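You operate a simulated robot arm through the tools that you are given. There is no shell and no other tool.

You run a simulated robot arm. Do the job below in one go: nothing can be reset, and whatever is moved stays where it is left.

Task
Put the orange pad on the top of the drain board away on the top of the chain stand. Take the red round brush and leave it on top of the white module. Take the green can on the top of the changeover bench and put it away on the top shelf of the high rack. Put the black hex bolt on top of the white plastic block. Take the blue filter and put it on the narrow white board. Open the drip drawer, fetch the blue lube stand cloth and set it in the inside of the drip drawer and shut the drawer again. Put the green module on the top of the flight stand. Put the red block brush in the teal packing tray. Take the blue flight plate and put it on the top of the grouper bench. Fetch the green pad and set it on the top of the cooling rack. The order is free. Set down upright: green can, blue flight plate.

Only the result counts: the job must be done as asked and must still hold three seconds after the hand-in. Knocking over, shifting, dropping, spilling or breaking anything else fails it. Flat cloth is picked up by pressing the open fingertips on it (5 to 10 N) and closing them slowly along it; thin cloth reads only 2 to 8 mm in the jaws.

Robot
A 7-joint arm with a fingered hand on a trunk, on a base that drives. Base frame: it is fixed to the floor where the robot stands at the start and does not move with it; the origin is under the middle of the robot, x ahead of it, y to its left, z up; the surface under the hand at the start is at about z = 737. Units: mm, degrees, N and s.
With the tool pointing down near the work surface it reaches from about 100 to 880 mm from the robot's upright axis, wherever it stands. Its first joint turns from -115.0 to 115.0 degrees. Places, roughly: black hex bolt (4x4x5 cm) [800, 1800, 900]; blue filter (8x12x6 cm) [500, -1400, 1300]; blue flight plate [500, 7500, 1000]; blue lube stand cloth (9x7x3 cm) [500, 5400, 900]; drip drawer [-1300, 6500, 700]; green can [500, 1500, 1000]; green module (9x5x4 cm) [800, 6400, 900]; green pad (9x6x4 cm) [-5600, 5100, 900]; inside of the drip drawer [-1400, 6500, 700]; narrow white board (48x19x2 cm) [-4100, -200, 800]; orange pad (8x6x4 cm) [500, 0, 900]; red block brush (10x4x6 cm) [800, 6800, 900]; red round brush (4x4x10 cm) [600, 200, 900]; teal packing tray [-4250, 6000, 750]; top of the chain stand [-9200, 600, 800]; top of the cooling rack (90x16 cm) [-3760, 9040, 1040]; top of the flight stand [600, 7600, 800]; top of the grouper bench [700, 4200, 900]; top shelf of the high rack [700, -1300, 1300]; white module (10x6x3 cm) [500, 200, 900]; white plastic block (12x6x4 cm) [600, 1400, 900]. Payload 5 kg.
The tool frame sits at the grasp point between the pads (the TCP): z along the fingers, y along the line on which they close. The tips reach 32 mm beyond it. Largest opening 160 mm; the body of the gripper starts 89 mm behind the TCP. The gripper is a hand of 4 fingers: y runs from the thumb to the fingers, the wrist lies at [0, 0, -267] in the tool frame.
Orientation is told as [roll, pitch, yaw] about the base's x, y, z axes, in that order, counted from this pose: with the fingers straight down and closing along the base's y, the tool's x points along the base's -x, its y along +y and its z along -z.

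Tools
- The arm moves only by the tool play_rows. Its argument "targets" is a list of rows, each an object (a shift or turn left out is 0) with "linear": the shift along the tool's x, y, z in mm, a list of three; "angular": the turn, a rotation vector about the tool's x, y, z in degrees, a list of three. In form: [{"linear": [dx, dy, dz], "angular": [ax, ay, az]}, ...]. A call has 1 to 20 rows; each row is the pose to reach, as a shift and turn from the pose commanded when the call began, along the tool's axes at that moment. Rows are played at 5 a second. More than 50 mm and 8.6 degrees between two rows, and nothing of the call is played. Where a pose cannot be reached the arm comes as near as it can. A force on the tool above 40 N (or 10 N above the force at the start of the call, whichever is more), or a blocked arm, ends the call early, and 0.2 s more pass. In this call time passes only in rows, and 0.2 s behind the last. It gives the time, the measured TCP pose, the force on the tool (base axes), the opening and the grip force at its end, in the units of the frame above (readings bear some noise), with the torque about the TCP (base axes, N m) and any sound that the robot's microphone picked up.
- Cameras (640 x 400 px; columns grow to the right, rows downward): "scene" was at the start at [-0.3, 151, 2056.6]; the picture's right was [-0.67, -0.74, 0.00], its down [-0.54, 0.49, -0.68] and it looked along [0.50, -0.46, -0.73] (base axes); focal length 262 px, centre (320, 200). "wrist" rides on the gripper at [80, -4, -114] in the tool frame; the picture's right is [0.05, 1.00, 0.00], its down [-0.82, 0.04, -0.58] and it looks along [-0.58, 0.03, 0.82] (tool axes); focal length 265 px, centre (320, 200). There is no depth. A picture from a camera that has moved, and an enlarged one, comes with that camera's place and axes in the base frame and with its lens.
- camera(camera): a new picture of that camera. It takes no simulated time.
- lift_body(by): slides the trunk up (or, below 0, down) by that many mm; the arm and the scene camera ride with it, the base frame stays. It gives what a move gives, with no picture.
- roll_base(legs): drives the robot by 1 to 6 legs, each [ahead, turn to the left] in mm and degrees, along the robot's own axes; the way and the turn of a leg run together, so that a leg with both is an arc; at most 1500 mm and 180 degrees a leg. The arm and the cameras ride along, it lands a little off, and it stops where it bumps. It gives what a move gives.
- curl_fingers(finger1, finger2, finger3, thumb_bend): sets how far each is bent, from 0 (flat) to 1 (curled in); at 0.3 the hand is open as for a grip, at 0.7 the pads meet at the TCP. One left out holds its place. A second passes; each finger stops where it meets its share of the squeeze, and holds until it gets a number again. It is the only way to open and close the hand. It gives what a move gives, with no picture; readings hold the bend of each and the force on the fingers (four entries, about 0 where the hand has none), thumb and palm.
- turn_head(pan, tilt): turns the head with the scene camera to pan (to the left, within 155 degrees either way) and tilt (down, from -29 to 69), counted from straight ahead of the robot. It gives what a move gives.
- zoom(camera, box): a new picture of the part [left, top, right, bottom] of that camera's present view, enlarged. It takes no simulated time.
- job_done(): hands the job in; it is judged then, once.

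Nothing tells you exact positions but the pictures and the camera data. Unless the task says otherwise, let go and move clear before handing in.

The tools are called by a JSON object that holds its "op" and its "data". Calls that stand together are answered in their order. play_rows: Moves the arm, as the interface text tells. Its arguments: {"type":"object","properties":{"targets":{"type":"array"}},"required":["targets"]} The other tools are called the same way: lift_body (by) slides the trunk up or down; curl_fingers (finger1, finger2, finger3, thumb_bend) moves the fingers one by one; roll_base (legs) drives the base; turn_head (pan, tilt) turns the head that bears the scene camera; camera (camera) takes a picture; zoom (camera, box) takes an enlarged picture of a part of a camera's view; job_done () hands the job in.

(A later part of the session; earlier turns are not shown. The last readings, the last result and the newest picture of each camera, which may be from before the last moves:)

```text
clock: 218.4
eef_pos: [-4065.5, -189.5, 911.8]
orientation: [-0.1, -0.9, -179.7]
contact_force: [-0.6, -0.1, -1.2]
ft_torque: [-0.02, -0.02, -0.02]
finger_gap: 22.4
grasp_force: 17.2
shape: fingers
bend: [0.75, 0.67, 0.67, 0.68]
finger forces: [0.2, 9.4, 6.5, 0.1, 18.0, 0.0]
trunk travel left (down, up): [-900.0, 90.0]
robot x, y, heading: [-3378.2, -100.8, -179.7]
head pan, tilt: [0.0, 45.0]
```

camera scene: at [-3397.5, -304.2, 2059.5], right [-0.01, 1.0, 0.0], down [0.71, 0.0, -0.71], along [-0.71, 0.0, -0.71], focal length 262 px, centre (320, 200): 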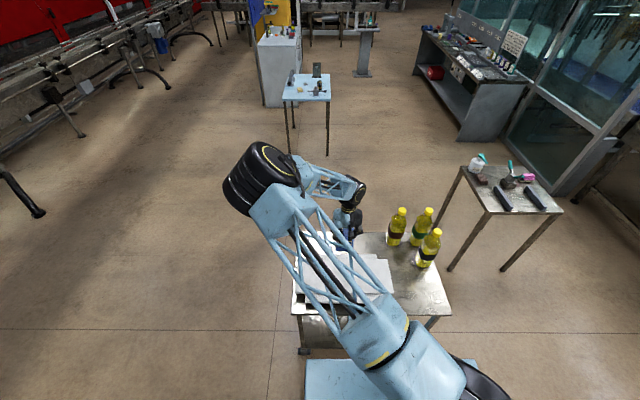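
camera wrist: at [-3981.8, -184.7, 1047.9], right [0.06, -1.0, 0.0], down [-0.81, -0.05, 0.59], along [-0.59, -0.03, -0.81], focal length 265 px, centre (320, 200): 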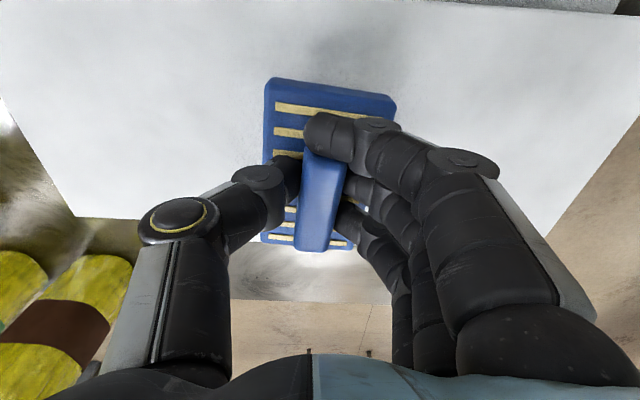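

{"op": "play_rows", "data": {"targets": [{"linear": [0, 0, 2]}, {"linear": [0, 0, 4]}, {"linear": [0, 0, 6]}]}}

{"op": "camera", "data": {"camera": "wrist"}}

```text
clock: 219.2
eef_pos: [-4067.9, -187.8, 906.6]
orientation: [-0.1, -0.9, -179.6]
contact_force: [0.3, -0.8, -1.4]
ft_torque: [0.0, 0.0, -0.01]
finger_gap: 22.7
grasp_force: 17.0
shape: fingers
bend: [0.75, 0.67, 0.67, 0.68]
finger forces: [0.2, 9.5, 6.6, 0.0, 17.9, 0.0]
trunk travel left (down, up): [-900.0, 90.0]
robot x, y, heading: [-3378.8, -98.6, -179.5]
head pan, tilt: [0.0, 45.0]
```

```text
taken
camera wrist: at [-3985.8, -185.0, 1019.4], right [0.06, -1.0, 0.0], down [-0.81, -0.05, 0.59], along [-0.59, -0.03, -0.81], focal length 265 px, centre (320, 200)
```

wrist: 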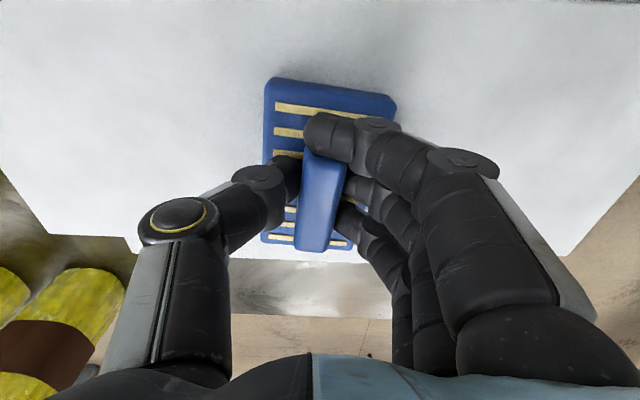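

{"op": "play_rows", "data": {"targets": [{"linear": [0, 0, 2]}, {"linear": [0, 0, 4]}, {"linear": [0, 0, 6]}]}}

```text
clock: 220.0
eef_pos: [-4067.7, -187.8, 904.0]
orientation: [-0.1, -1.1, -179.6]
contact_force: [2.9, -0.4, 33.2]
ft_torque: [0.01, -0.2, 0.07]
finger_gap: 22.4
grasp_force: 33.8
shape: fingers
bend: [0.75, 0.7, 0.67, 0.69]
finger forces: [0.2, 22.5, 9.4, 0.0, 35.1, 0.0]
trunk travel left (down, up): [-900.0, 90.0]
robot x, y, heading: [-3374.0, -101.9, -179.7]
head pan, tilt: [0.0, 45.0]
```

{"op": "play_rows", "data": {"targets": [{"linear": [0, 0, -2.5]}]}}

{"op": "curl_fingers", "data": {"finger1": 0.62, "finger2": 0.62, "finger3": 0.62, "thumb_bend": 0.62}}

{"op": "camera", "data": {"camera": "wrist"}}

```text
clock: 220.4
eef_pos: [-4067.3, -189.4, 903.7]
orientation: [-0.1, -1.0, -179.5]
contact_force: [-2.3, 0.9, 24.4]
ft_torque: [0.0, 0.03, 0.1]
finger_gap: 22.1
grasp_force: 29.6
shape: fingers
bend: [0.75, 0.7, 0.67, 0.69]
finger forces: [0.2, 19.3, 9.3, 0.0, 29.8, 0.1]
trunk travel left (down, up): [-900.0, 90.0]
robot x, y, heading: [-3375.2, -103.6, -180.0]
head pan, tilt: [0.0, 45.0]
```

```text
clock: 220.8
eef_pos: [-4069.4, -188.0, 906.3]
orientation: [-0.2, -1.2, -179.6]
contact_force: [4.7, 1.0, 27.2]
ft_torque: [0.11, -0.44, 0.01]
finger_gap: 38.3
grasp_force: 14.3
shape: fingers
bend: [0.65, 0.64, 0.63, 0.64]
finger forces: [5.9, 5.7, 1.7, 0.0, 14.3, 0.0]
trunk travel left (down, up): [-900.0, 90.0]
robot x, y, heading: [-3377.4, -95.7, -179.6]
head pan, tilt: [0.0, 45.0]
stopped: the force on the tool passed its limit at 42 N (the readings are from after the stop); the commanded pose is now the measured one
```

```text
taken
camera wrist: at [-3986.8, -184.2, 1018.5], right [0.06, -1.0, 0.0], down [-0.8, -0.05, 0.59], along [-0.59, -0.03, -0.8], focal length 265 px, centre (320, 200)
```

wrist: 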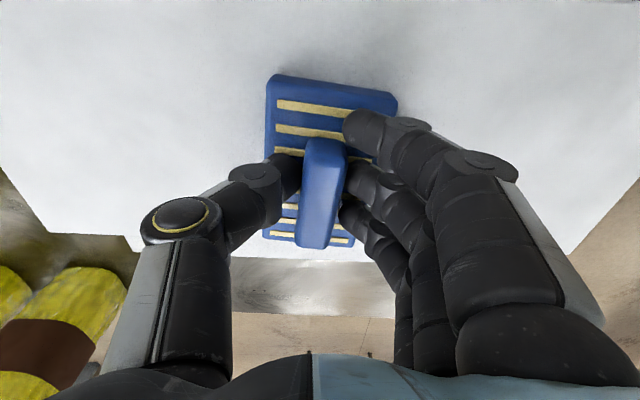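

The filter is on the board and the fingers have opened; their tips press the slab. I'll rise a few mm and continue opening.

{"op": "play_rows", "data": {"targets": [{"linear": [0, 0, -4]}, {"linear": [0, 0, -8]}]}}

{"op": "curl_fingers", "data": {"finger1": 0.6, "finger2": 0.6, "finger3": 0.6, "thumb_bend": 0.6}}

{"op": "camera", "data": {"camera": "wrist"}}

```text
clock: 221.4
eef_pos: [-4067.6, -188.8, 911.5]
orientation: [-0.1, -1.0, -179.6]
contact_force: [-0.3, 0.1, -1.0]
ft_torque: [0.0, 0.02, 0.03]
finger_gap: 45.7
grasp_force: 0.1
shape: fingers
bend: [0.62, 0.62, 0.62, 0.62]
finger forces: [0.1, 0.1, 0.1, 0.0, 0.1, 0.1]
trunk travel left (down, up): [-900.0, 90.0]
robot x, y, heading: [-3375.4, -102.1, -179.8]
head pan, tilt: [0.0, 45.0]
```

```text
clock: 222.4
eef_pos: [-4068.0, -188.4, 911.3]
orientation: [0.0, -1.1, -179.6]
contact_force: [-0.3, 0.1, 0.4]
ft_torque: [0.0, 0.02, 0.02]
finger_gap: 52.7
grasp_force: 0.0
shape: fingers
bend: [0.6, 0.6, 0.6, 0.6]
finger forces: [0.0, 0.1, 0.0, 0.1, 0.1, 0.0]
trunk travel left (down, up): [-900.0, 90.0]
robot x, y, heading: [-3378.2, -102.5, -179.5]
head pan, tilt: [0.0, 45.0]
```

```text
taken
camera wrist: at [-3987.1, -184.8, 1024.3], right [0.06, -1.0, 0.0], down [-0.81, -0.05, 0.59], along [-0.59, -0.03, -0.81], focal length 265 px, centre (320, 200)
```

wrist: 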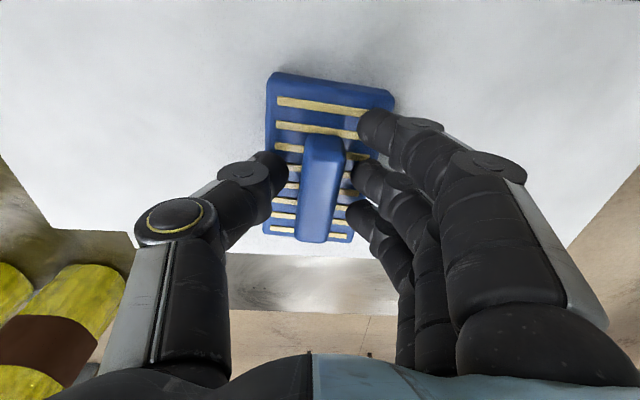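

The filter lies freely on the narrow board. I'll raise the arm and check.

{"op": "play_rows", "data": {"targets": [{"linear": [0, 0, -20]}, {"linear": [0, 0, -60]}, {"linear": [0, 0, -110]}, {"linear": [0, 0, -160]}, {"linear": [0, 0, -210]}, {"linear": [0, 0, -260]}, {"linear": [0, 0, -310]}, {"linear": [20, -30, -345]}, {"linear": [50, -60, -370]}, {"linear": [80, -90, -395]}, {"linear": [110, -120, -420]}, {"linear": [140, -150, -440]}]}}

{"op": "camera", "data": {"camera": "wrist"}}

{"op": "turn_head", "data": {"pan": 0, "tilt": 20}}

{"op": "camera", "data": {"camera": "scene"}}

```text
refused: row 8 steps farther than a row can; nothing moved
```

```text
taken
camera wrist: at [-3987.1, -184.8, 1024.3], right [0.06, -1.0, 0.0], down [-0.81, -0.05, 0.59], along [-0.59, -0.03, -0.81], focal length 265 px, centre (320, 200)
```

wrist: 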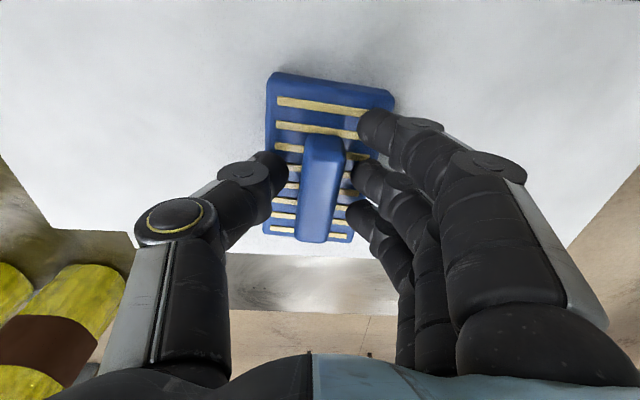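

```text
clock: 223.3
eef_pos: [-4069.5, -188.8, 912.0]
orientation: [-0.1, -1.0, -179.7]
contact_force: [0.0, 0.5, -0.4]
ft_torque: [0.02, 0.0, -0.02]
finger_gap: 52.8
grasp_force: 0.1
shape: fingers
bend: [0.6, 0.6, 0.6, 0.6]
finger forces: [0.0, 0.0, 0.0, 0.1, 0.0, 0.1]
trunk travel left (down, up): [-900.0, 90.0]
robot x, y, heading: [-3377.3, -103.4, -179.8]
head pan, tilt: [0.0, 20.0]
```

```text
taken
camera scene: at [-3407.9, -303.3, 2098.1], right [-0.01, 1.0, 0.0], down [0.34, 0.0, -0.94], along [-0.94, -0.01, -0.34], focal length 262 px, centre (320, 200)
```

scene: 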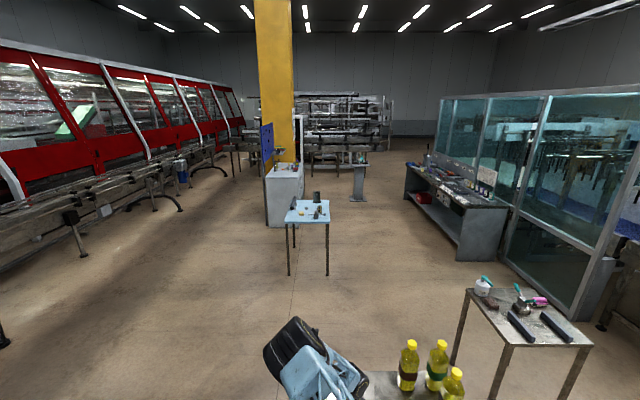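

{"op": "play_rows", "data": {"targets": [{"linear": [0, 0, -20]}, {"linear": [0, 0, -60]}, {"linear": [0, 0, -108]}, {"linear": [0, 0, -156]}, {"linear": [0, 0, -204]}, {"linear": [0, 0, -252]}, {"linear": [0, 0, -300]}, {"linear": [20, -20, -335]}, {"linear": [50, -40, -365]}, {"linear": [80, -60, -395]}, {"linear": [110, -80, -420]}, {"linear": [140, -100, -440]}]}}

{"op": "camera", "data": {"camera": "wrist"}}

{"op": "zoom", "data": {"camera": "scene", "box": [240, 120, 420, 240]}}

```text
clock: 225.9
eef_pos: [-3920.4, -93.2, 1349.0]
orientation: [0.0, -1.0, -179.5]
contact_force: [0.5, 0.1, 0.2]
ft_torque: [-0.03, 0.02, -0.01]
finger_gap: 52.9
grasp_force: 0.1
shape: fingers
bend: [0.6, 0.6, 0.6, 0.6]
finger forces: [0.1, 0.0, 0.0, 0.0, 0.1, 0.1]
trunk travel left (down, up): [-900.0, 90.0]
robot x, y, heading: [-3380.2, -102.0, -179.8]
head pan, tilt: [0.0, 20.0]
```

```text
taken
camera wrist: at [-3838.4, -88.4, 1462.8], right [0.06, -1.0, 0.0], down [-0.8, -0.05, 0.59], along [-0.59, -0.03, -0.81], focal length 265 px, centre (320, 200)
```

wrist: 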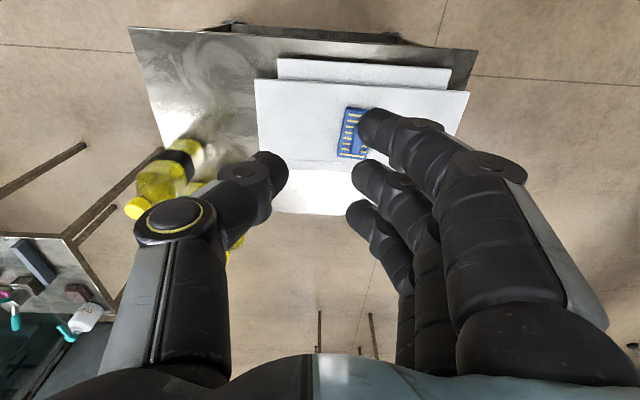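

```text
3.33 times, centred on (330, 180) of scene
camera zoom: at [-3405.9, -301.9, 2098.4], right [-0.01, 1.0, 0.0], down [0.34, 0.0, -0.94], along [-0.94, -0.01, -0.34], focal length 874 px, centre (287, 267)
```

zoom: 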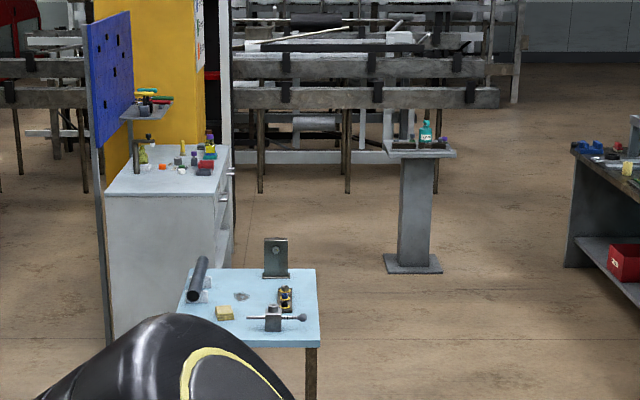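

The filter rests on the narrow board. I'll drive back to the drain board for the orange pad.

{"op": "roll_base", "data": {"legs": [[0, -133], [1100, 0], [1050, 0], [0, -46]]}}

{"op": "turn_head", "data": {"pan": 0, "tilt": 30}}

{"op": "camera", "data": {"camera": "scene"}}

```text
clock: 244.8
eef_pos: [-1339.4, 1533.9, 1349.8]
orientation: [-0.1, -1.0, 3.9]
contact_force: [0.5, -0.4, 0.7]
ft_torque: [-0.03, 0.0, -0.01]
finger_gap: 52.7
grasp_force: 0.0
shape: fingers
bend: [0.6, 0.6, 0.6, 0.6]
finger forces: [0.1, 0.0, 0.0, 0.0, 0.0, 0.1]
trunk travel left (down, up): [-900.0, 90.0]
robot x, y, heading: [-1883.4, 1509.4, 3.9]
head pan, tilt: [0.0, 20.0]
```

```text
clock: 245.5
eef_pos: [-1339.0, 1534.5, 1349.2]
orientation: [-0.2, -1.0, 3.9]
contact_force: [0.4, 0.1, 0.5]
ft_torque: [-0.01, 0.0, 0.0]
finger_gap: 52.7
grasp_force: 0.0
shape: fingers
bend: [0.6, 0.6, 0.6, 0.6]
finger forces: [0.0, 0.0, 0.1, 0.0, 0.0, 0.0]
trunk travel left (down, up): [-900.0, 90.0]
robot x, y, heading: [-1886.9, 1509.3, 3.8]
head pan, tilt: [0.0, 30.0]
```

```text
taken
camera scene: at [-1867.2, 1715.7, 2082.2], right [0.07, -1.0, 0.0], down [-0.5, -0.03, -0.87], along [0.86, 0.06, -0.5], focal length 262 px, centre (320, 200)
```

scene: 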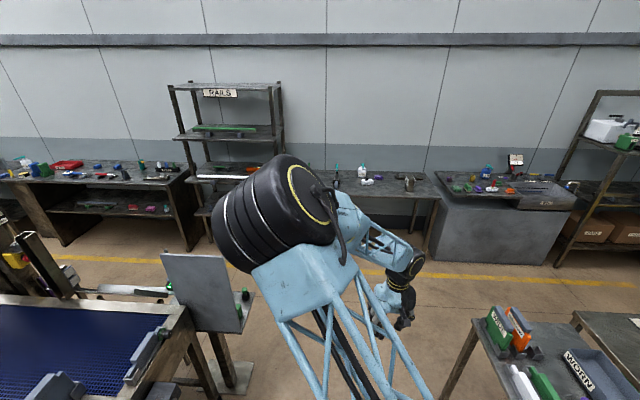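

{"op": "roll_base", "data": {"legs": [[0, -4], [1500, 0], [200, 0], [0, -90], [1400, 0]]}}

```text
clock: 265.3
eef_pos: [-162.5, -482.4, 1349.2]
orientation: [-0.1, -1.0, -88.7]
contact_force: [0.5, 0.4, 0.5]
ft_torque: [0.0, 0.02, -0.01]
finger_gap: 52.9
grasp_force: 0.2
shape: fingers
bend: [0.6, 0.6, 0.6, 0.6]
finger forces: [0.0, 0.0, 0.1, 0.0, 0.1, 0.0]
trunk travel left (down, up): [-900.0, 90.0]
robot x, y, heading: [-164.9, 63.3, -88.9]
head pan, tilt: [0.0, 30.0]
```

{"op": "roll_base", "data": {"legs": [[0, 89], [130, 0]]}}

{"op": "turn_head", "data": {"pan": 0, "tilt": 50}}

{"op": "camera", "data": {"camera": "scene"}}

{"op": "camera", "data": {"camera": "wrist"}}

```text
clock: 270.6
eef_pos: [512.6, 74.8, 1348.4]
orientation: [-0.1, -0.9, 1.9]
contact_force: [1.1, 0.3, 0.0]
ft_torque: [0.0, 0.07, 0.01]
finger_gap: 52.8
grasp_force: 0.0
shape: fingers
bend: [0.6, 0.6, 0.6, 0.6]
finger forces: [0.1, 0.0, 0.1, 0.0, 0.0, 0.0]
trunk travel left (down, up): [-900.0, 90.0]
robot x, y, heading: [-34.1, 69.9, 2.0]
head pan, tilt: [0.0, 30.0]
```

```text
clock: 271.4
eef_pos: [512.5, 74.5, 1349.0]
orientation: [0.0, -1.1, 2.0]
contact_force: [0.5, 0.2, 0.7]
ft_torque: [-0.02, -0.02, 0.01]
finger_gap: 52.8
grasp_force: 0.1
shape: fingers
bend: [0.6, 0.6, 0.6, 0.6]
finger forces: [0.0, 0.0, 0.0, 0.1, 0.1, 0.0]
trunk travel left (down, up): [-900.0, 90.0]
robot x, y, heading: [-34.9, 70.0, 1.8]
head pan, tilt: [0.0, 50.0]
```

```text
taken
camera scene: at [-22.6, 273.6, 2052.7], right [0.03, -1.0, 0.0], down [-0.77, -0.03, -0.64], along [0.64, 0.02, -0.77], focal length 262 px, centre (320, 200)
```

scene: 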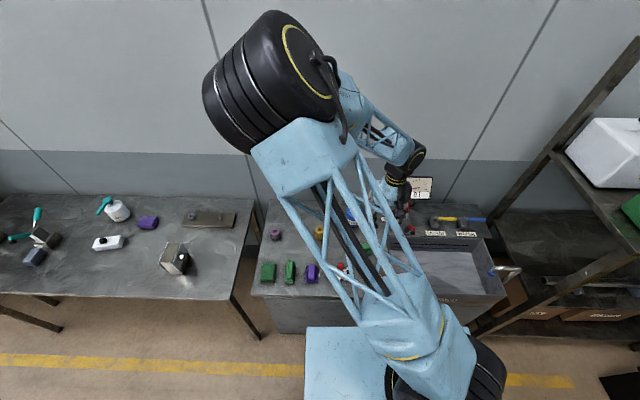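

```text
taken
camera wrist: at [430.2, 67.5, 1462.1], right [-0.09, 1.0, 0.0], down [0.8, 0.07, 0.59], along [0.59, 0.05, -0.81], focal length 265 px, centre (320, 200)
```

wrist: 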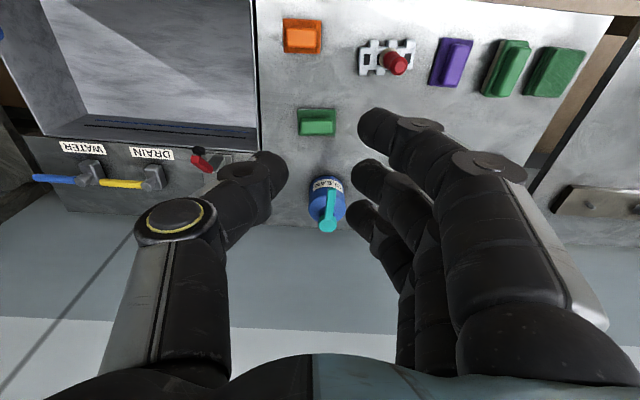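

The orange pad is at about (473, 40) with its handle ridge running along y. I'll zoom in for detail.

{"op": "zoom", "data": {"camera": "wrist", "box": [230, 0, 430, 140]}}

```text
2.86 times, centred on (330, 70) of wrist
camera zoom: at [430.2, 67.5, 1462.1], right [-0.09, 1.0, 0.0], down [0.8, 0.07, 0.59], along [0.59, 0.05, -0.81], focal length 758 px, centre (291, 571)
```

zoom: 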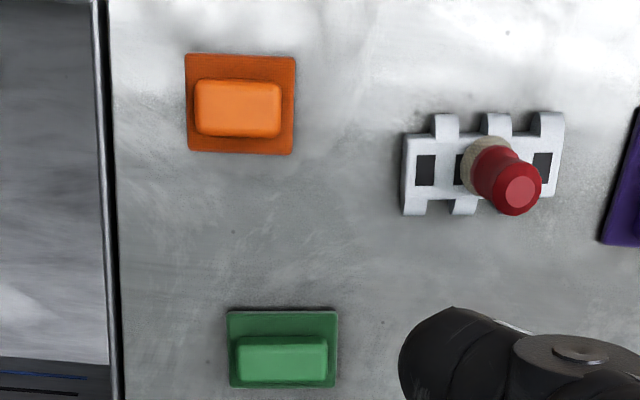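

I'll rotate the hand 90° so the fingers close across the handle, and come down above the pad.

{"op": "play_rows", "data": {"targets": [{"linear": [3, -3, 18], "angular": [0, 0, -8]}, {"linear": [6, -6, 36], "angular": [0, 0, -16]}, {"linear": [9, -10, 54], "angular": [0, 0, -24]}, {"linear": [12, -13, 72], "angular": [0, 0, -32]}, {"linear": [15, -16, 90], "angular": [0, 0, -40]}, {"linear": [18, -20, 108], "angular": [0, 0, -48]}, {"linear": [21, -23, 126], "angular": [0, 0, -56]}, {"linear": [24, -26, 144], "angular": [0, 0, -64]}, {"linear": [27, -29, 162], "angular": [0, 0, -72]}, {"linear": [30, -33, 180], "angular": [0, 0, -80]}, {"linear": [32, -36, 199], "angular": [0, 0, -88]}]}}

{"op": "camera", "data": {"camera": "wrist"}}

```text
clock: 273.8
eef_pos: [485.8, 37.4, 1149.2]
orientation: [-0.9, 0.1, 90.0]
contact_force: [-0.3, 0.1, -0.8]
ft_torque: [0.01, -0.01, -0.02]
finger_gap: 52.8
grasp_force: 0.2
shape: fingers
bend: [0.6, 0.6, 0.6, 0.6]
finger forces: [0.0, 0.0, 0.0, 0.1, 0.1, 0.1]
trunk travel left (down, up): [-900.0, 90.0]
robot x, y, heading: [-32.6, 66.7, 1.8]
head pan, tilt: [0.0, 50.0]
```

```text
taken
camera wrist: at [488.4, -44.3, 1263.2], right [-1.0, -0.05, -0.02], down [-0.05, 0.82, 0.58], along [-0.02, 0.58, -0.82], focal length 265 px, centre (320, 200)
```

wrist: 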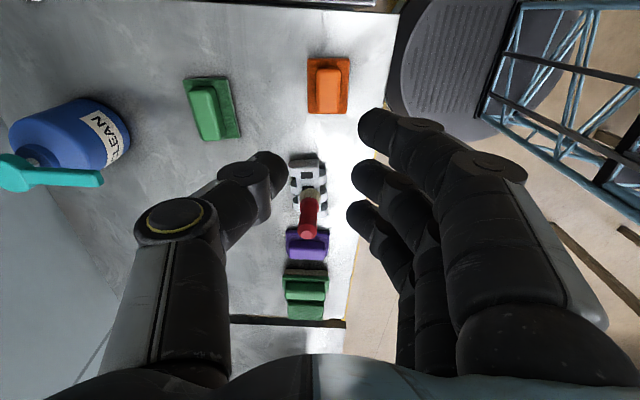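

{"op": "play_rows", "data": {"targets": [{"linear": [2.5, 6.5, 45]}, {"linear": [2.5, 6.5, 95]}, {"linear": [2.5, 6.5, 145]}, {"linear": [2.5, 6.5, 190]}, {"linear": [2.5, 6.5, 215]}]}}

{"op": "camera", "data": {"camera": "wrist"}}

```text
clock: 275.0
eef_pos: [479.9, 33.9, 933.9]
orientation: [-1.0, 0.2, 89.9]
contact_force: [0.0, -0.3, -0.2]
ft_torque: [0.01, 0.01, 0.02]
finger_gap: 53.0
grasp_force: 0.1
shape: fingers
bend: [0.6, 0.6, 0.6, 0.6]
finger forces: [0.0, 0.0, 0.1, 0.0, 0.0, 0.0]
trunk travel left (down, up): [-900.0, 90.0]
robot x, y, heading: [-37.2, 67.6, 2.2]
head pan, tilt: [0.0, 50.0]
```

```text
taken
camera wrist: at [482.4, -47.2, 1048.4], right [-1.0, -0.05, -0.02], down [-0.05, 0.82, 0.58], along [-0.01, 0.58, -0.82], focal length 265 px, centre (320, 200)
```

wrist: 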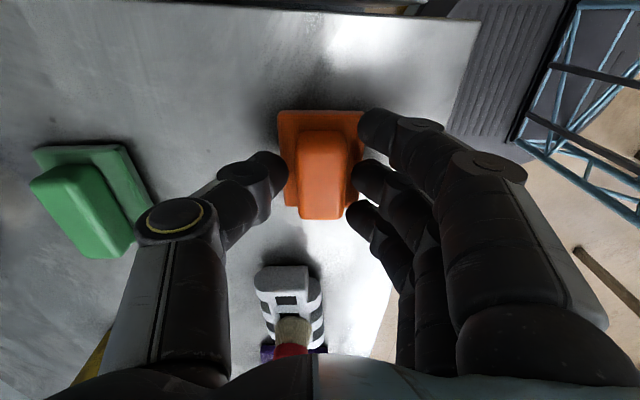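

{"op": "play_rows", "data": {"targets": [{"linear": [1, 0, 8]}, {"linear": [1, 0, 16]}]}}

{"op": "camera", "data": {"camera": "wrist"}}

```text
clock: 275.5
eef_pos: [479.4, 33.5, 928.5]
orientation: [-1.1, 0.0, 89.9]
contact_force: [-5.5, 2.4, 31.6]
ft_torque: [0.62, 1.01, 0.03]
finger_gap: 52.8
grasp_force: 15.9
shape: fingers
bend: [0.6, 0.61, 0.63, 0.6]
finger forces: [1.3, 10.2, 19.6, 0.0, 0.7, 0.0]
trunk travel left (down, up): [-900.0, 90.0]
robot x, y, heading: [-34.9, 71.1, 2.1]
head pan, tilt: [0.0, 50.0]
stopped in row 2: the force on the tool passed its limit at 47 N (the readings are from after the stop); the commanded pose is now the measured one
```

```text
taken
camera wrist: at [481.8, -47.7, 1042.1], right [-1.0, -0.05, -0.02], down [-0.05, 0.82, 0.58], along [-0.01, 0.58, -0.82], focal length 265 px, centre (320, 200)
```

wrist: 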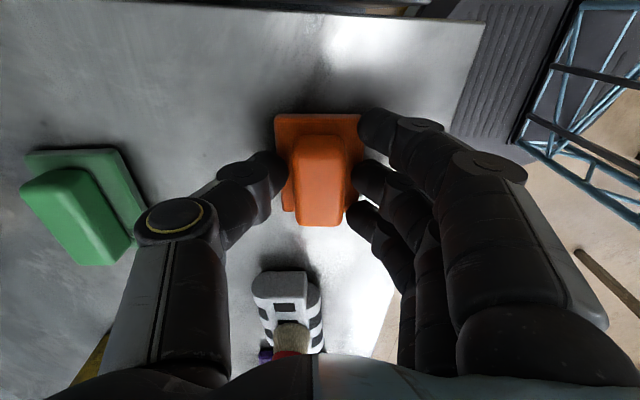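

The fingertips touch the pad's base. I'll rise 3 mm and close on the handle.

{"op": "play_rows", "data": {"targets": [{"linear": [0, 0, -3]}]}}

{"op": "curl_fingers", "data": {"finger1": 0.75, "finger2": 0.75, "finger3": 0.75, "thumb_bend": 0.75}}

{"op": "camera", "data": {"camera": "wrist"}}

```text
clock: 275.9
eef_pos: [480.5, 33.4, 928.8]
orientation: [-0.9, 0.2, 90.0]
contact_force: [-0.6, 2.1, 8.2]
ft_torque: [0.25, 0.28, 0.0]
finger_gap: 53.3
grasp_force: 4.6
shape: fingers
bend: [0.6, 0.6, 0.61, 0.6]
finger forces: [0.3, 1.9, 5.8, 0.0, 0.0, 0.0]
trunk travel left (down, up): [-900.0, 90.0]
robot x, y, heading: [-33.6, 69.6, 1.7]
head pan, tilt: [0.0, 50.0]
```

```text
clock: 276.9
eef_pos: [481.6, 32.9, 929.0]
orientation: [-1.0, 0.1, 90.0]
contact_force: [0.4, -0.1, 0.8]
ft_torque: [0.02, 0.0, 0.01]
finger_gap: 44.4
grasp_force: 23.7
shape: fingers
bend: [0.62, 0.62, 0.62, 0.67]
finger forces: [7.0, 7.2, 7.2, 0.0, 25.1, 0.0]
trunk travel left (down, up): [-900.0, 90.0]
robot x, y, heading: [-34.0, 70.5, 1.8]
head pan, tilt: [0.0, 50.0]
```

```text
taken
camera wrist: at [483.0, -48.0, 1043.2], right [-1.0, -0.05, -0.02], down [-0.05, 0.82, 0.58], along [-0.02, 0.58, -0.82], focal length 265 px, centre (320, 200)
```

wrist: 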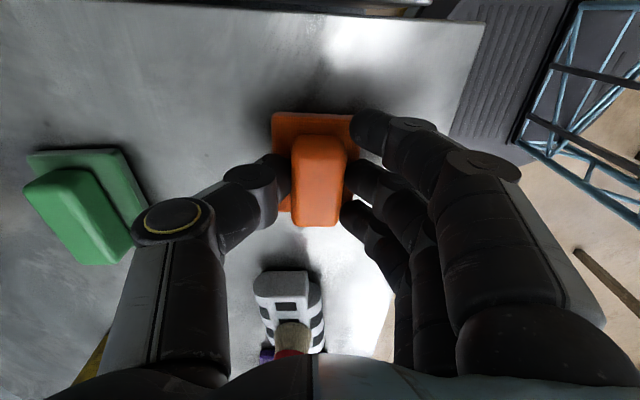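

Gripped firmly. I'll lift the pad.

{"op": "play_rows", "data": {"targets": [{"linear": [0, 0, -20]}, {"linear": [0, 0, -60]}, {"linear": [0, 0, -110]}, {"linear": [0, 0, -160]}, {"linear": [0, 0, -210]}, {"linear": [0, 0, -260]}, {"linear": [0, 0, -310]}, {"linear": [0, 0, -360]}, {"linear": [0, 0, -410]}]}}

{"op": "camera", "data": {"camera": "wrist"}}

```text
clock: 278.9
eef_pos: [472.3, 36.9, 1342.2]
orientation: [-1.0, 0.1, 89.8]
contact_force: [-0.1, -0.9, 0.4]
ft_torque: [0.01, -0.04, -0.01]
finger_gap: 44.3
grasp_force: 23.4
shape: fingers
bend: [0.62, 0.62, 0.62, 0.68]
finger forces: [7.2, 6.8, 6.8, 0.0, 25.3, 0.0]
trunk travel left (down, up): [-900.0, 90.0]
robot x, y, heading: [-36.8, 64.9, 1.7]
head pan, tilt: [0.0, 50.0]
```

```text
taken
camera wrist: at [474.8, -45.0, 1457.1], right [-1.0, -0.05, -0.02], down [-0.05, 0.82, 0.58], along [-0.01, 0.58, -0.82], focal length 265 px, centre (320, 200)
```

wrist: 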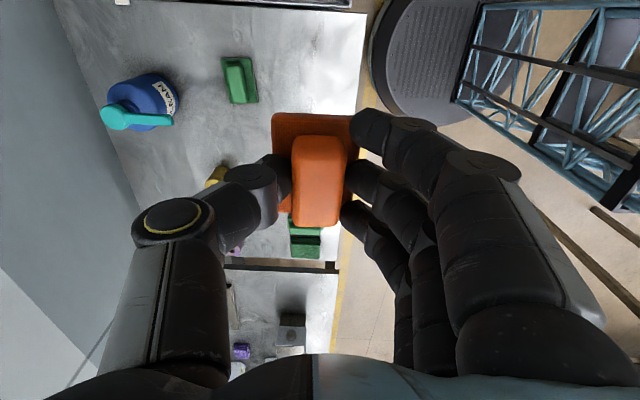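

The pad is held. I'll drive back north, then west, going around the south side of the cart toward the chain stand.

{"op": "roll_base", "data": {"legs": [[-130, 0], [0, 88], [1430, 0], [0, 90]]}}

{"op": "roll_base", "data": {"legs": [[1500, 0], [240, 0], [0, 57]]}}

```text
clock: 294.9
eef_pos: [-625.3, 1563.8, 1342.6]
orientation: [-1.0, 0.1, -94.1]
contact_force: [-0.7, -0.4, -0.9]
ft_torque: [-0.01, 0.02, -0.03]
finger_gap: 44.0
grasp_force: 20.9
shape: fingers
bend: [0.62, 0.62, 0.62, 0.68]
finger forces: [7.0, 6.0, 5.9, 0.0, 23.0, 0.1]
trunk travel left (down, up): [-900.0, 90.0]
robot x, y, heading: [-119.8, 1494.9, 177.5]
head pan, tilt: [0.0, 50.0]
```

```text
clock: 306.1
eef_pos: [-2139.1, 1150.6, 1342.4]
orientation: [-1.0, 0.2, -36.2]
contact_force: [-0.4, -0.2, -0.3]
ft_torque: [0.02, 0.05, 0.01]
finger_gap: 43.6
grasp_force: 20.6
shape: fingers
bend: [0.62, 0.62, 0.62, 0.68]
finger forces: [6.6, 5.8, 5.9, 0.1, 22.7, 0.0]
trunk travel left (down, up): [-900.0, 90.0]
robot x, y, heading: [-1810.8, 1542.5, -124.2]
head pan, tilt: [0.0, 50.0]
```

{"op": "roll_base", "data": {"legs": [[1350, 0], [1340, 0], [0, -43], [1330, 0], [0, -62]]}}

{"op": "turn_head", "data": {"pan": 0, "tilt": 25}}

{"op": "camera", "data": {"camera": "scene"}}

```text
clock: 324.4
eef_pos: [-4358.7, -839.8, 1342.2]
orientation: [-1.0, 0.2, -80.0]
contact_force: [-0.6, -0.4, -0.5]
ft_torque: [0.09, -0.03, 0.0]
finger_gap: 43.8
grasp_force: 20.5
shape: fingers
bend: [0.62, 0.62, 0.62, 0.68]
finger forces: [6.3, 6.1, 6.3, 0.0, 22.4, 0.1]
trunk travel left (down, up): [-900.0, 90.0]
robot x, y, heading: [-3848.9, -790.4, -175.2]
head pan, tilt: [0.0, 50.0]
stopped in leg 4: the robot was blocked; the commanded pose is now the measured one
```

```text
clock: 325.3
eef_pos: [-4356.4, -838.1, 1343.1]
orientation: [-1.0, 0.1, -80.0]
contact_force: [0.4, -0.6, -1.0]
ft_torque: [0.03, -0.02, -0.02]
finger_gap: 43.4
grasp_force: 20.1
shape: fingers
bend: [0.62, 0.62, 0.62, 0.68]
finger forces: [6.2, 6.1, 6.3, 0.1, 22.3, 0.1]
trunk travel left (down, up): [-900.0, 90.0]
robot x, y, heading: [-3850.4, -788.4, -175.5]
head pan, tilt: [0.0, 25.0]
```

```text
taken
camera scene: at [-3863.8, -994.3, 2090.0], right [-0.08, 1.0, 0.0], down [0.42, 0.03, -0.91], along [-0.9, -0.07, -0.42], focal length 262 px, centre (320, 200)
```

scene: 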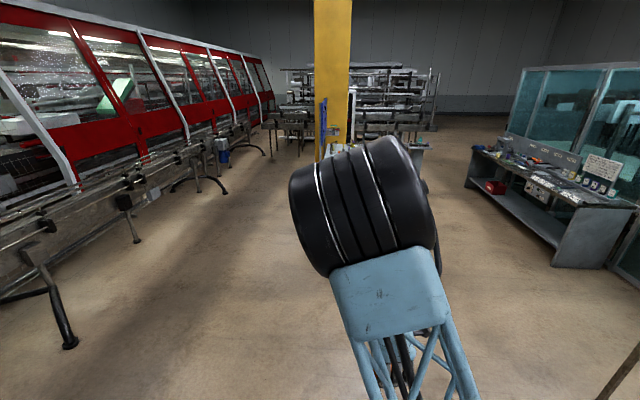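

I was blocked, probably by the cart's south end. I'll look to the right.

{"op": "turn_head", "data": {"pan": -60, "tilt": 50}}

{"op": "camera", "data": {"camera": "scene"}}

{"op": "turn_head", "data": {"pan": -40, "tilt": 69}}

{"op": "camera", "data": {"camera": "scene"}}

```text
clock: 326.6
eef_pos: [-4355.9, -839.9, 1341.8]
orientation: [-1.0, 0.2, -80.0]
contact_force: [0.0, -0.2, -0.5]
ft_torque: [0.01, -0.01, -0.01]
finger_gap: 43.5
grasp_force: 20.3
shape: fingers
bend: [0.62, 0.62, 0.62, 0.68]
finger forces: [6.1, 6.0, 6.2, 0.1, 22.3, 0.0]
trunk travel left (down, up): [-900.0, 90.0]
robot x, y, heading: [-3846.0, -787.6, -175.4]
head pan, tilt: [-60.0, 50.0]
```

```text
taken
camera scene: at [-3815.4, -923.1, 2052.7], right [0.82, 0.57, 0.0], down [0.44, -0.63, -0.64], along [-0.37, 0.53, -0.77], focal length 262 px, centre (320, 200)
```

scene: 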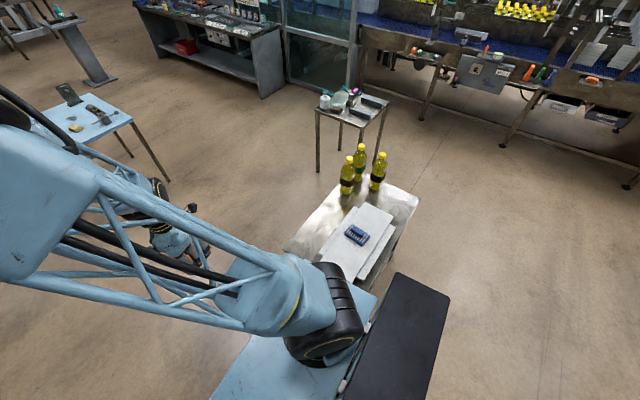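

```text
clock: 327.4
eef_pos: [-4355.2, -839.1, 1342.3]
orientation: [-1.0, 0.1, -79.9]
contact_force: [0.7, 0.0, -1.1]
ft_torque: [0.02, -0.01, 0.03]
finger_gap: 43.6
grasp_force: 20.5
shape: fingers
bend: [0.62, 0.62, 0.62, 0.68]
finger forces: [6.2, 6.1, 6.2, 0.0, 22.3, 0.1]
trunk travel left (down, up): [-900.0, 90.0]
robot x, y, heading: [-3850.4, -788.9, -175.1]
head pan, tilt: [-40.0, 68.8]
```

```text
taken
camera scene: at [-3817.1, -953.9, 2030.7], right [0.58, 0.81, 0.0], down [0.76, -0.54, -0.36], along [-0.3, 0.21, -0.93], focal length 262 px, centre (320, 200)
```

scene: 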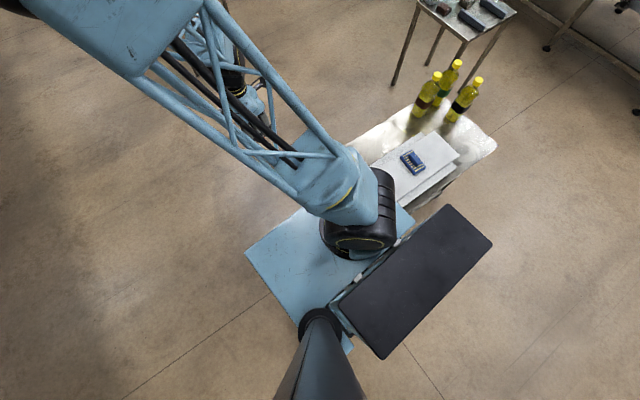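

The cart and filter look undisturbed; I only touched its corner. I'll back off and go around with more clearance.

{"op": "roll_base", "data": {"legs": [[-200, 0], [0, 28], [1000, 0]]}}

```text
clock: 335.0
eef_pos: [-4931.8, -1521.9, 1342.8]
orientation: [-1.0, 0.0, -55.0]
contact_force: [-0.6, 0.2, -1.0]
ft_torque: [0.01, -0.01, 0.03]
finger_gap: 43.5
grasp_force: 20.0
shape: fingers
bend: [0.62, 0.62, 0.62, 0.68]
finger forces: [6.0, 5.9, 6.1, 0.0, 21.9, 0.0]
trunk travel left (down, up): [-900.0, 90.0]
robot x, y, heading: [-4489.1, -1262.6, -150.3]
head pan, tilt: [-40.0, 68.8]
```

{"op": "roll_base", "data": {"legs": [[0, -82.5], [950, 0], [890, 0]]}}

{"op": "turn_head", "data": {"pan": 40, "tilt": 20}}

{"op": "camera", "data": {"camera": "scene"}}

```text
clock: 347.9
eef_pos: [-5819.7, 646.1, 1343.2]
orientation: [-1.0, 0.0, -140.7]
contact_force: [-0.5, 0.5, -1.0]
ft_torque: [0.01, -0.01, 0.02]
finger_gap: 43.2
grasp_force: 18.9
shape: fingers
bend: [0.62, 0.62, 0.62, 0.68]
finger forces: [6.0, 5.8, 5.9, 0.1, 21.5, 0.0]
trunk travel left (down, up): [-900.0, 90.0]
robot x, y, heading: [-5530.0, 226.7, 123.8]
head pan, tilt: [-40.0, 68.8]
```

```text
clock: 349.4
eef_pos: [-5820.2, 646.4, 1342.2]
orientation: [-1.0, 0.0, -140.7]
contact_force: [0.7, 0.7, -0.2]
ft_torque: [0.04, -0.06, 0.01]
finger_gap: 43.1
grasp_force: 19.1
shape: fingers
bend: [0.62, 0.62, 0.62, 0.68]
finger forces: [6.1, 5.8, 5.9, 0.0, 21.7, 0.0]
trunk travel left (down, up): [-900.0, 90.0]
robot x, y, heading: [-5530.0, 225.4, 123.7]
head pan, tilt: [40.0, 20.0]
```

```text
taken
camera scene: at [-5753.8, 90.3, 2098.2], right [0.28, 0.96, 0.0], down [0.33, -0.1, -0.94], along [-0.9, 0.26, -0.34], focal length 262 px, centre (320, 200)
```

scene: 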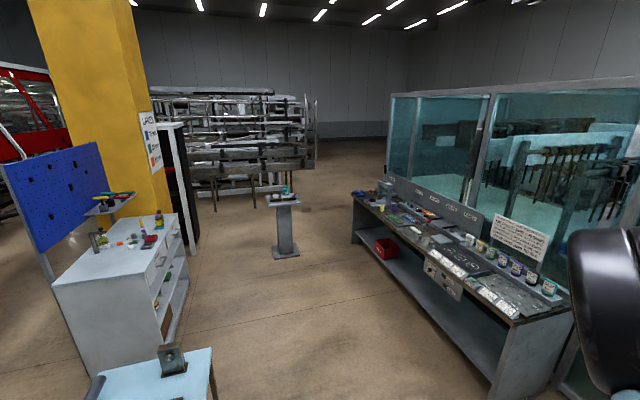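

The pedestal chain stand is at about (−9130, 525) with a free corridor. I'll drive up to it.

{"op": "roll_base", "data": {"legs": [[0, 51], [1500, 0], [1420, 0]]}}

{"op": "turn_head", "data": {"pan": 10, "tilt": 45}}

{"op": "camera", "data": {"camera": "scene"}}

```text
clock: 365.8
eef_pos: [-8915.4, 343.5, 1342.3]
orientation: [-0.9, 0.1, -85.3]
contact_force: [-0.3, 0.8, 0.0]
ft_torque: [-0.02, 0.0, -0.02]
finger_gap: 42.9
grasp_force: 18.8
shape: fingers
bend: [0.62, 0.62, 0.62, 0.68]
finger forces: [6.0, 5.9, 6.0, 0.0, 21.5, 0.0]
trunk travel left (down, up): [-900.0, 90.0]
robot x, y, heading: [-8403.4, 342.9, 179.4]
head pan, tilt: [40.0, 20.0]
```

```text
clock: 366.7
eef_pos: [-8917.5, 343.6, 1342.0]
orientation: [-1.1, 0.1, -85.2]
contact_force: [0.6, 0.7, -0.3]
ft_torque: [0.01, 0.01, 0.02]
finger_gap: 42.6
grasp_force: 19.6
shape: fingers
bend: [0.62, 0.62, 0.62, 0.68]
finger forces: [5.9, 5.8, 5.9, 0.0, 21.3, 0.0]
trunk travel left (down, up): [-900.0, 90.0]
robot x, y, heading: [-8404.2, 346.4, 179.4]
head pan, tilt: [10.0, 45.0]
```

```text
taken
camera scene: at [-8427.4, 130.4, 2059.6], right [-0.17, 0.99, 0.0], down [0.7, 0.12, -0.71], along [-0.7, -0.12, -0.71], focal length 262 px, centre (320, 200)
```

scene: 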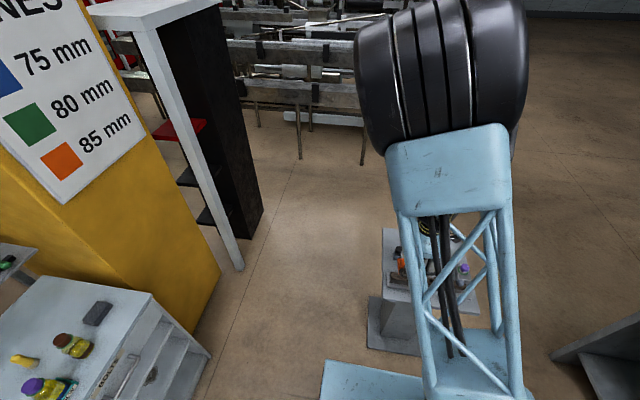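

The arm hides the stand. I'll swing the arm to the north and rotate the hand forward so both cameras can see it.

{"op": "play_rows", "data": {"targets": [{"linear": [27, 8, 0], "angular": [0, 0, 8]}, {"linear": [54, 16, 0], "angular": [0, 0, 16]}, {"linear": [81, 24, 0], "angular": [0, 0, 24]}, {"linear": [109, 33, 0], "angular": [0, 0, 32]}, {"linear": [136, 41, 0], "angular": [0, 0, 40]}, {"linear": [163, 49, 0], "angular": [0, 0, 48]}, {"linear": [190, 57, 0], "angular": [0, 0, 56]}, {"linear": [218, 65, 0], "angular": [0, 0, 64]}, {"linear": [245, 74, 0], "angular": [0, 0, 72]}, {"linear": [272, 82, 0], "angular": [0, 0, 80]}, {"linear": [300, 90, 0], "angular": [0, 0, 88]}]}}

{"op": "camera", "data": {"camera": "scene"}}

{"op": "camera", "data": {"camera": "wrist"}}

```text
clock: 369.1
eef_pos: [-8851.2, 650.0, 1338.7]
orientation: [-0.1, -1.0, -173.3]
contact_force: [0.0, 0.2, -0.8]
ft_torque: [-0.06, 0.01, 0.0]
finger_gap: 42.7
grasp_force: 19.7
shape: fingers
bend: [0.62, 0.62, 0.62, 0.68]
finger forces: [6.1, 5.9, 5.9, 0.0, 21.6, 0.0]
trunk travel left (down, up): [-900.0, 90.0]
robot x, y, heading: [-8407.5, 349.0, 179.4]
head pan, tilt: [10.0, 45.0]
```

```text
taken
camera scene: at [-8427.6, 132.5, 2059.7], right [-0.16, 0.99, 0.0], down [0.7, 0.12, -0.71], along [-0.7, -0.12, -0.71], focal length 262 px, centre (320, 200)
```

scene: 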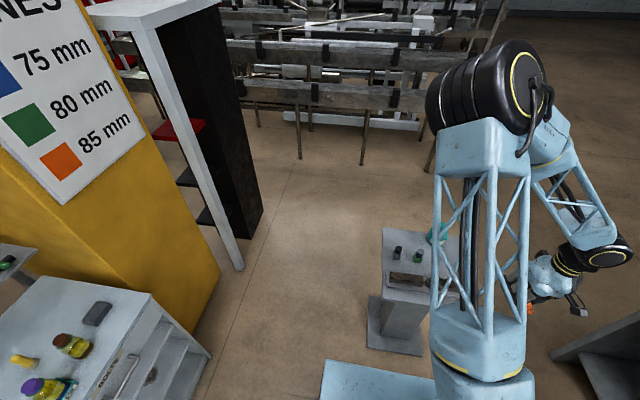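

```text
taken
camera wrist: at [-8769.8, 663.9, 1450.5], right [0.17, -0.99, 0.0], down [-0.79, -0.14, 0.59], along [-0.58, -0.1, -0.81], focal length 265 px, centre (320, 200)
```

wrist: 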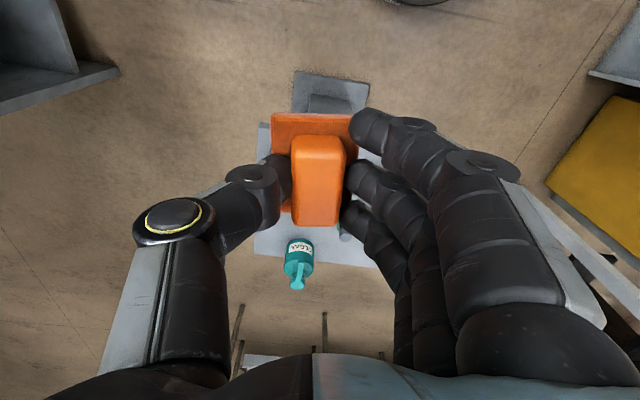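

{"op": "zoom", "data": {"camera": "scene", "box": [360, 200, 500, 320]}}

```text
3.33 times, centred on (430, 260) of scene
camera zoom: at [-8427.6, 132.5, 2059.7], right [-0.16, 0.99, 0.0], down [0.7, 0.12, -0.71], along [-0.7, -0.12, -0.71], focal length 874 px, centre (-47, 0)
```

zoom: 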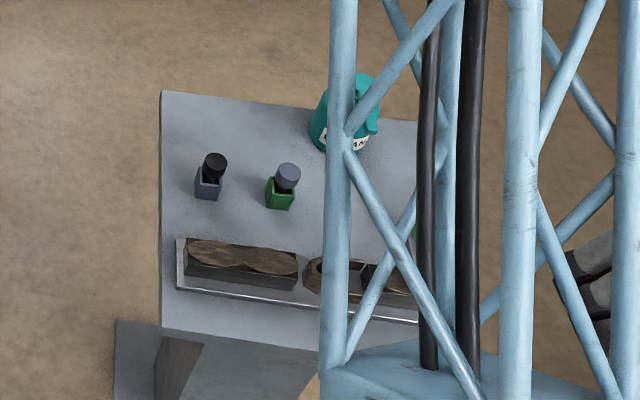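

I need to see the right half of the stand. I'll swing the arm further right.

{"op": "play_rows", "data": {"targets": [{"linear": [34, -36, 0]}, {"linear": [68, -72, 0]}, {"linear": [100, -105, 0]}, {"linear": [130, -140, 0]}, {"linear": [160, -175, 0]}, {"linear": [190, -210, 0]}, {"linear": [210, -250, 0]}]}}

{"op": "zoom", "data": {"camera": "scene", "box": [360, 200, 500, 320]}}

```text
clock: 370.7
eef_pos: [-8672.6, 922.0, 1336.8]
orientation: [0.0, -1.1, -173.1]
contact_force: [0.0, 0.3, -0.1]
ft_torque: [-0.03, 0.0, 0.0]
finger_gap: 42.8
grasp_force: 20.2
shape: fingers
bend: [0.62, 0.62, 0.62, 0.68]
finger forces: [6.0, 5.9, 5.8, 0.1, 21.6, 0.0]
trunk travel left (down, up): [-900.0, 90.0]
robot x, y, heading: [-8406.2, 350.8, 179.5]
head pan, tilt: [10.0, 45.0]
```

```text
3.33 times, centred on (430, 260) of scene
camera zoom: at [-8427.1, 133.9, 2059.9], right [-0.16, 0.99, 0.0], down [0.7, 0.11, -0.71], along [-0.7, -0.12, -0.71], focal length 874 px, centre (-47, 0)
```

zoom: 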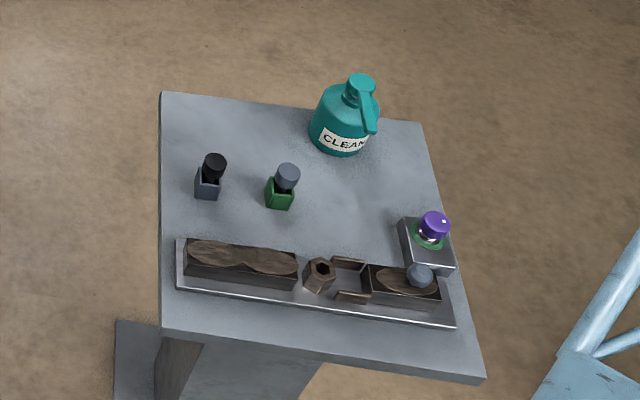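

Now the layout is clear: a free patch on the stand at about (−9213, 598), between the green holder, the teal bottle and the tray. I'll drive 180 mm closer and bring the pad over it.

{"op": "roll_base", "data": {"legs": [[180, 0]]}}

{"op": "camera", "data": {"camera": "scene"}}

{"op": "zoom", "data": {"camera": "scene", "box": [360, 200, 540, 380]}}

```text
clock: 372.2
eef_pos: [-8854.1, 922.2, 1338.0]
orientation: [-0.1, -1.0, -173.4]
contact_force: [-0.7, 0.1, -1.0]
ft_torque: [0.01, -0.04, -0.01]
finger_gap: 42.9
grasp_force: 20.1
shape: fingers
bend: [0.62, 0.62, 0.62, 0.68]
finger forces: [6.0, 5.9, 5.8, 0.1, 21.5, 0.1]
trunk travel left (down, up): [-900.0, 90.0]
robot x, y, heading: [-8585.6, 349.5, 179.3]
head pan, tilt: [10.0, 45.0]
```

```text
taken
camera scene: at [-8610.8, 133.1, 2059.5], right [-0.16, 0.99, 0.0], down [0.7, 0.11, -0.71], along [-0.7, -0.11, -0.71], focal length 262 px, centre (320, 200)
```

scene: 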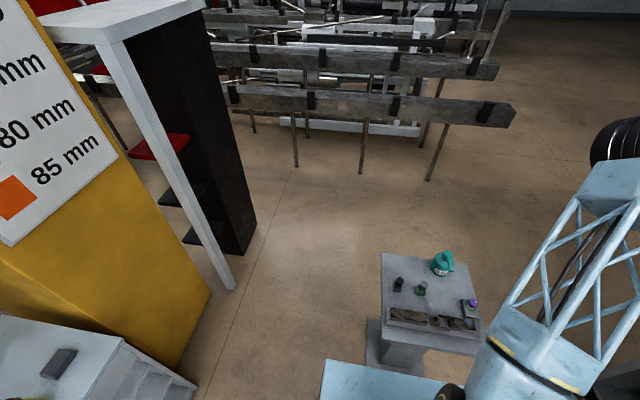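

```text
2.22 times, centred on (450, 290) of scene
camera zoom: at [-8610.8, 133.1, 2059.5], right [-0.16, 0.99, 0.0], down [0.7, 0.11, -0.71], along [-0.7, -0.11, -0.71], focal length 583 px, centre (31, 0)
```

zoom: 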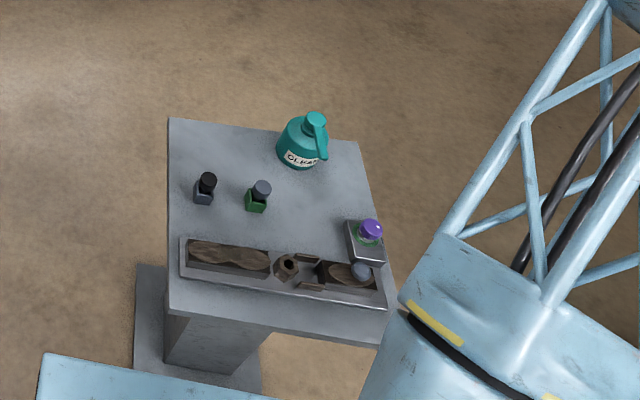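

Parallax shows the stand top is at z ≈ 800, so the free patch is centred at about (−9265, 650). I'll move the pad above it.

{"op": "play_rows", "data": {"targets": [{"linear": [-36.6, 18.6, 15.7]}, {"linear": [-73, 37, 31]}, {"linear": [-110, 56, 47]}, {"linear": [-146, 74, 63], "angular": [0, 0, 2]}, {"linear": [-183, 93, 78], "angular": [0, 0, 3]}, {"linear": [-220, 111, 94], "angular": [0, 0, 4]}, {"linear": [-256, 130, 110], "angular": [0, 0, 5]}, {"linear": [-293, 149, 125], "angular": [0, 0, 6]}, {"linear": [-330, 167, 141], "angular": [0, 0, 6]}, {"linear": [-366, 186, 157], "angular": [0, 0, 6]}, {"linear": [-403, 204, 172], "angular": [0, 0, 6]}, {"linear": [-439, 223, 188], "angular": [0, 0, 6]}]}}

{"op": "camera", "data": {"camera": "wrist"}}

{"op": "camera", "data": {"camera": "scene"}}

```text
clock: 374.8
eef_pos: [-9265.1, 646.2, 1161.0]
orientation: [-0.1, -1.0, -179.4]
contact_force: [0.1, 0.4, -0.2]
ft_torque: [0.04, -0.03, 0.02]
finger_gap: 42.7
grasp_force: 19.3
shape: fingers
bend: [0.62, 0.62, 0.62, 0.68]
finger forces: [6.0, 5.8, 5.9, 0.0, 21.5, 0.0]
trunk travel left (down, up): [-900.0, 90.0]
robot x, y, heading: [-8587.4, 347.4, 179.0]
head pan, tilt: [10.0, 45.0]
```

```text
taken
camera wrist: at [-9182.9, 649.0, 1272.6], right [0.06, -1.0, 0.0], down [-0.8, -0.05, 0.59], along [-0.59, -0.04, -0.81], focal length 265 px, centre (320, 200)
```

wrist: 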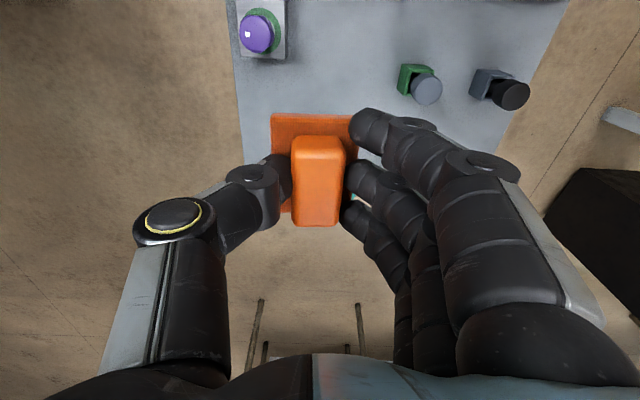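

```text
taken
camera scene: at [-8610.4, 131.7, 2059.4], right [-0.16, 0.99, 0.0], down [0.7, 0.12, -0.71], along [-0.7, -0.11, -0.71], focal length 262 px, centre (320, 200)
```

scene: 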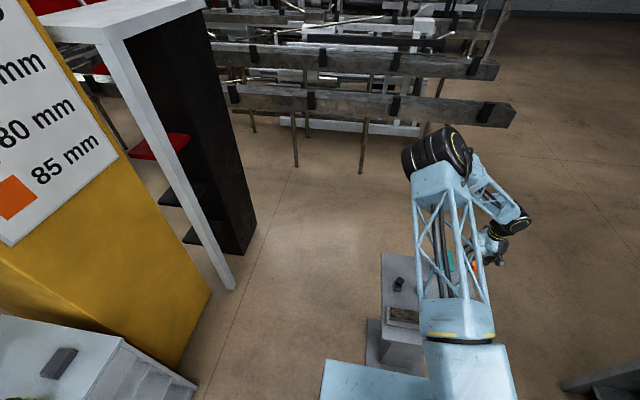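

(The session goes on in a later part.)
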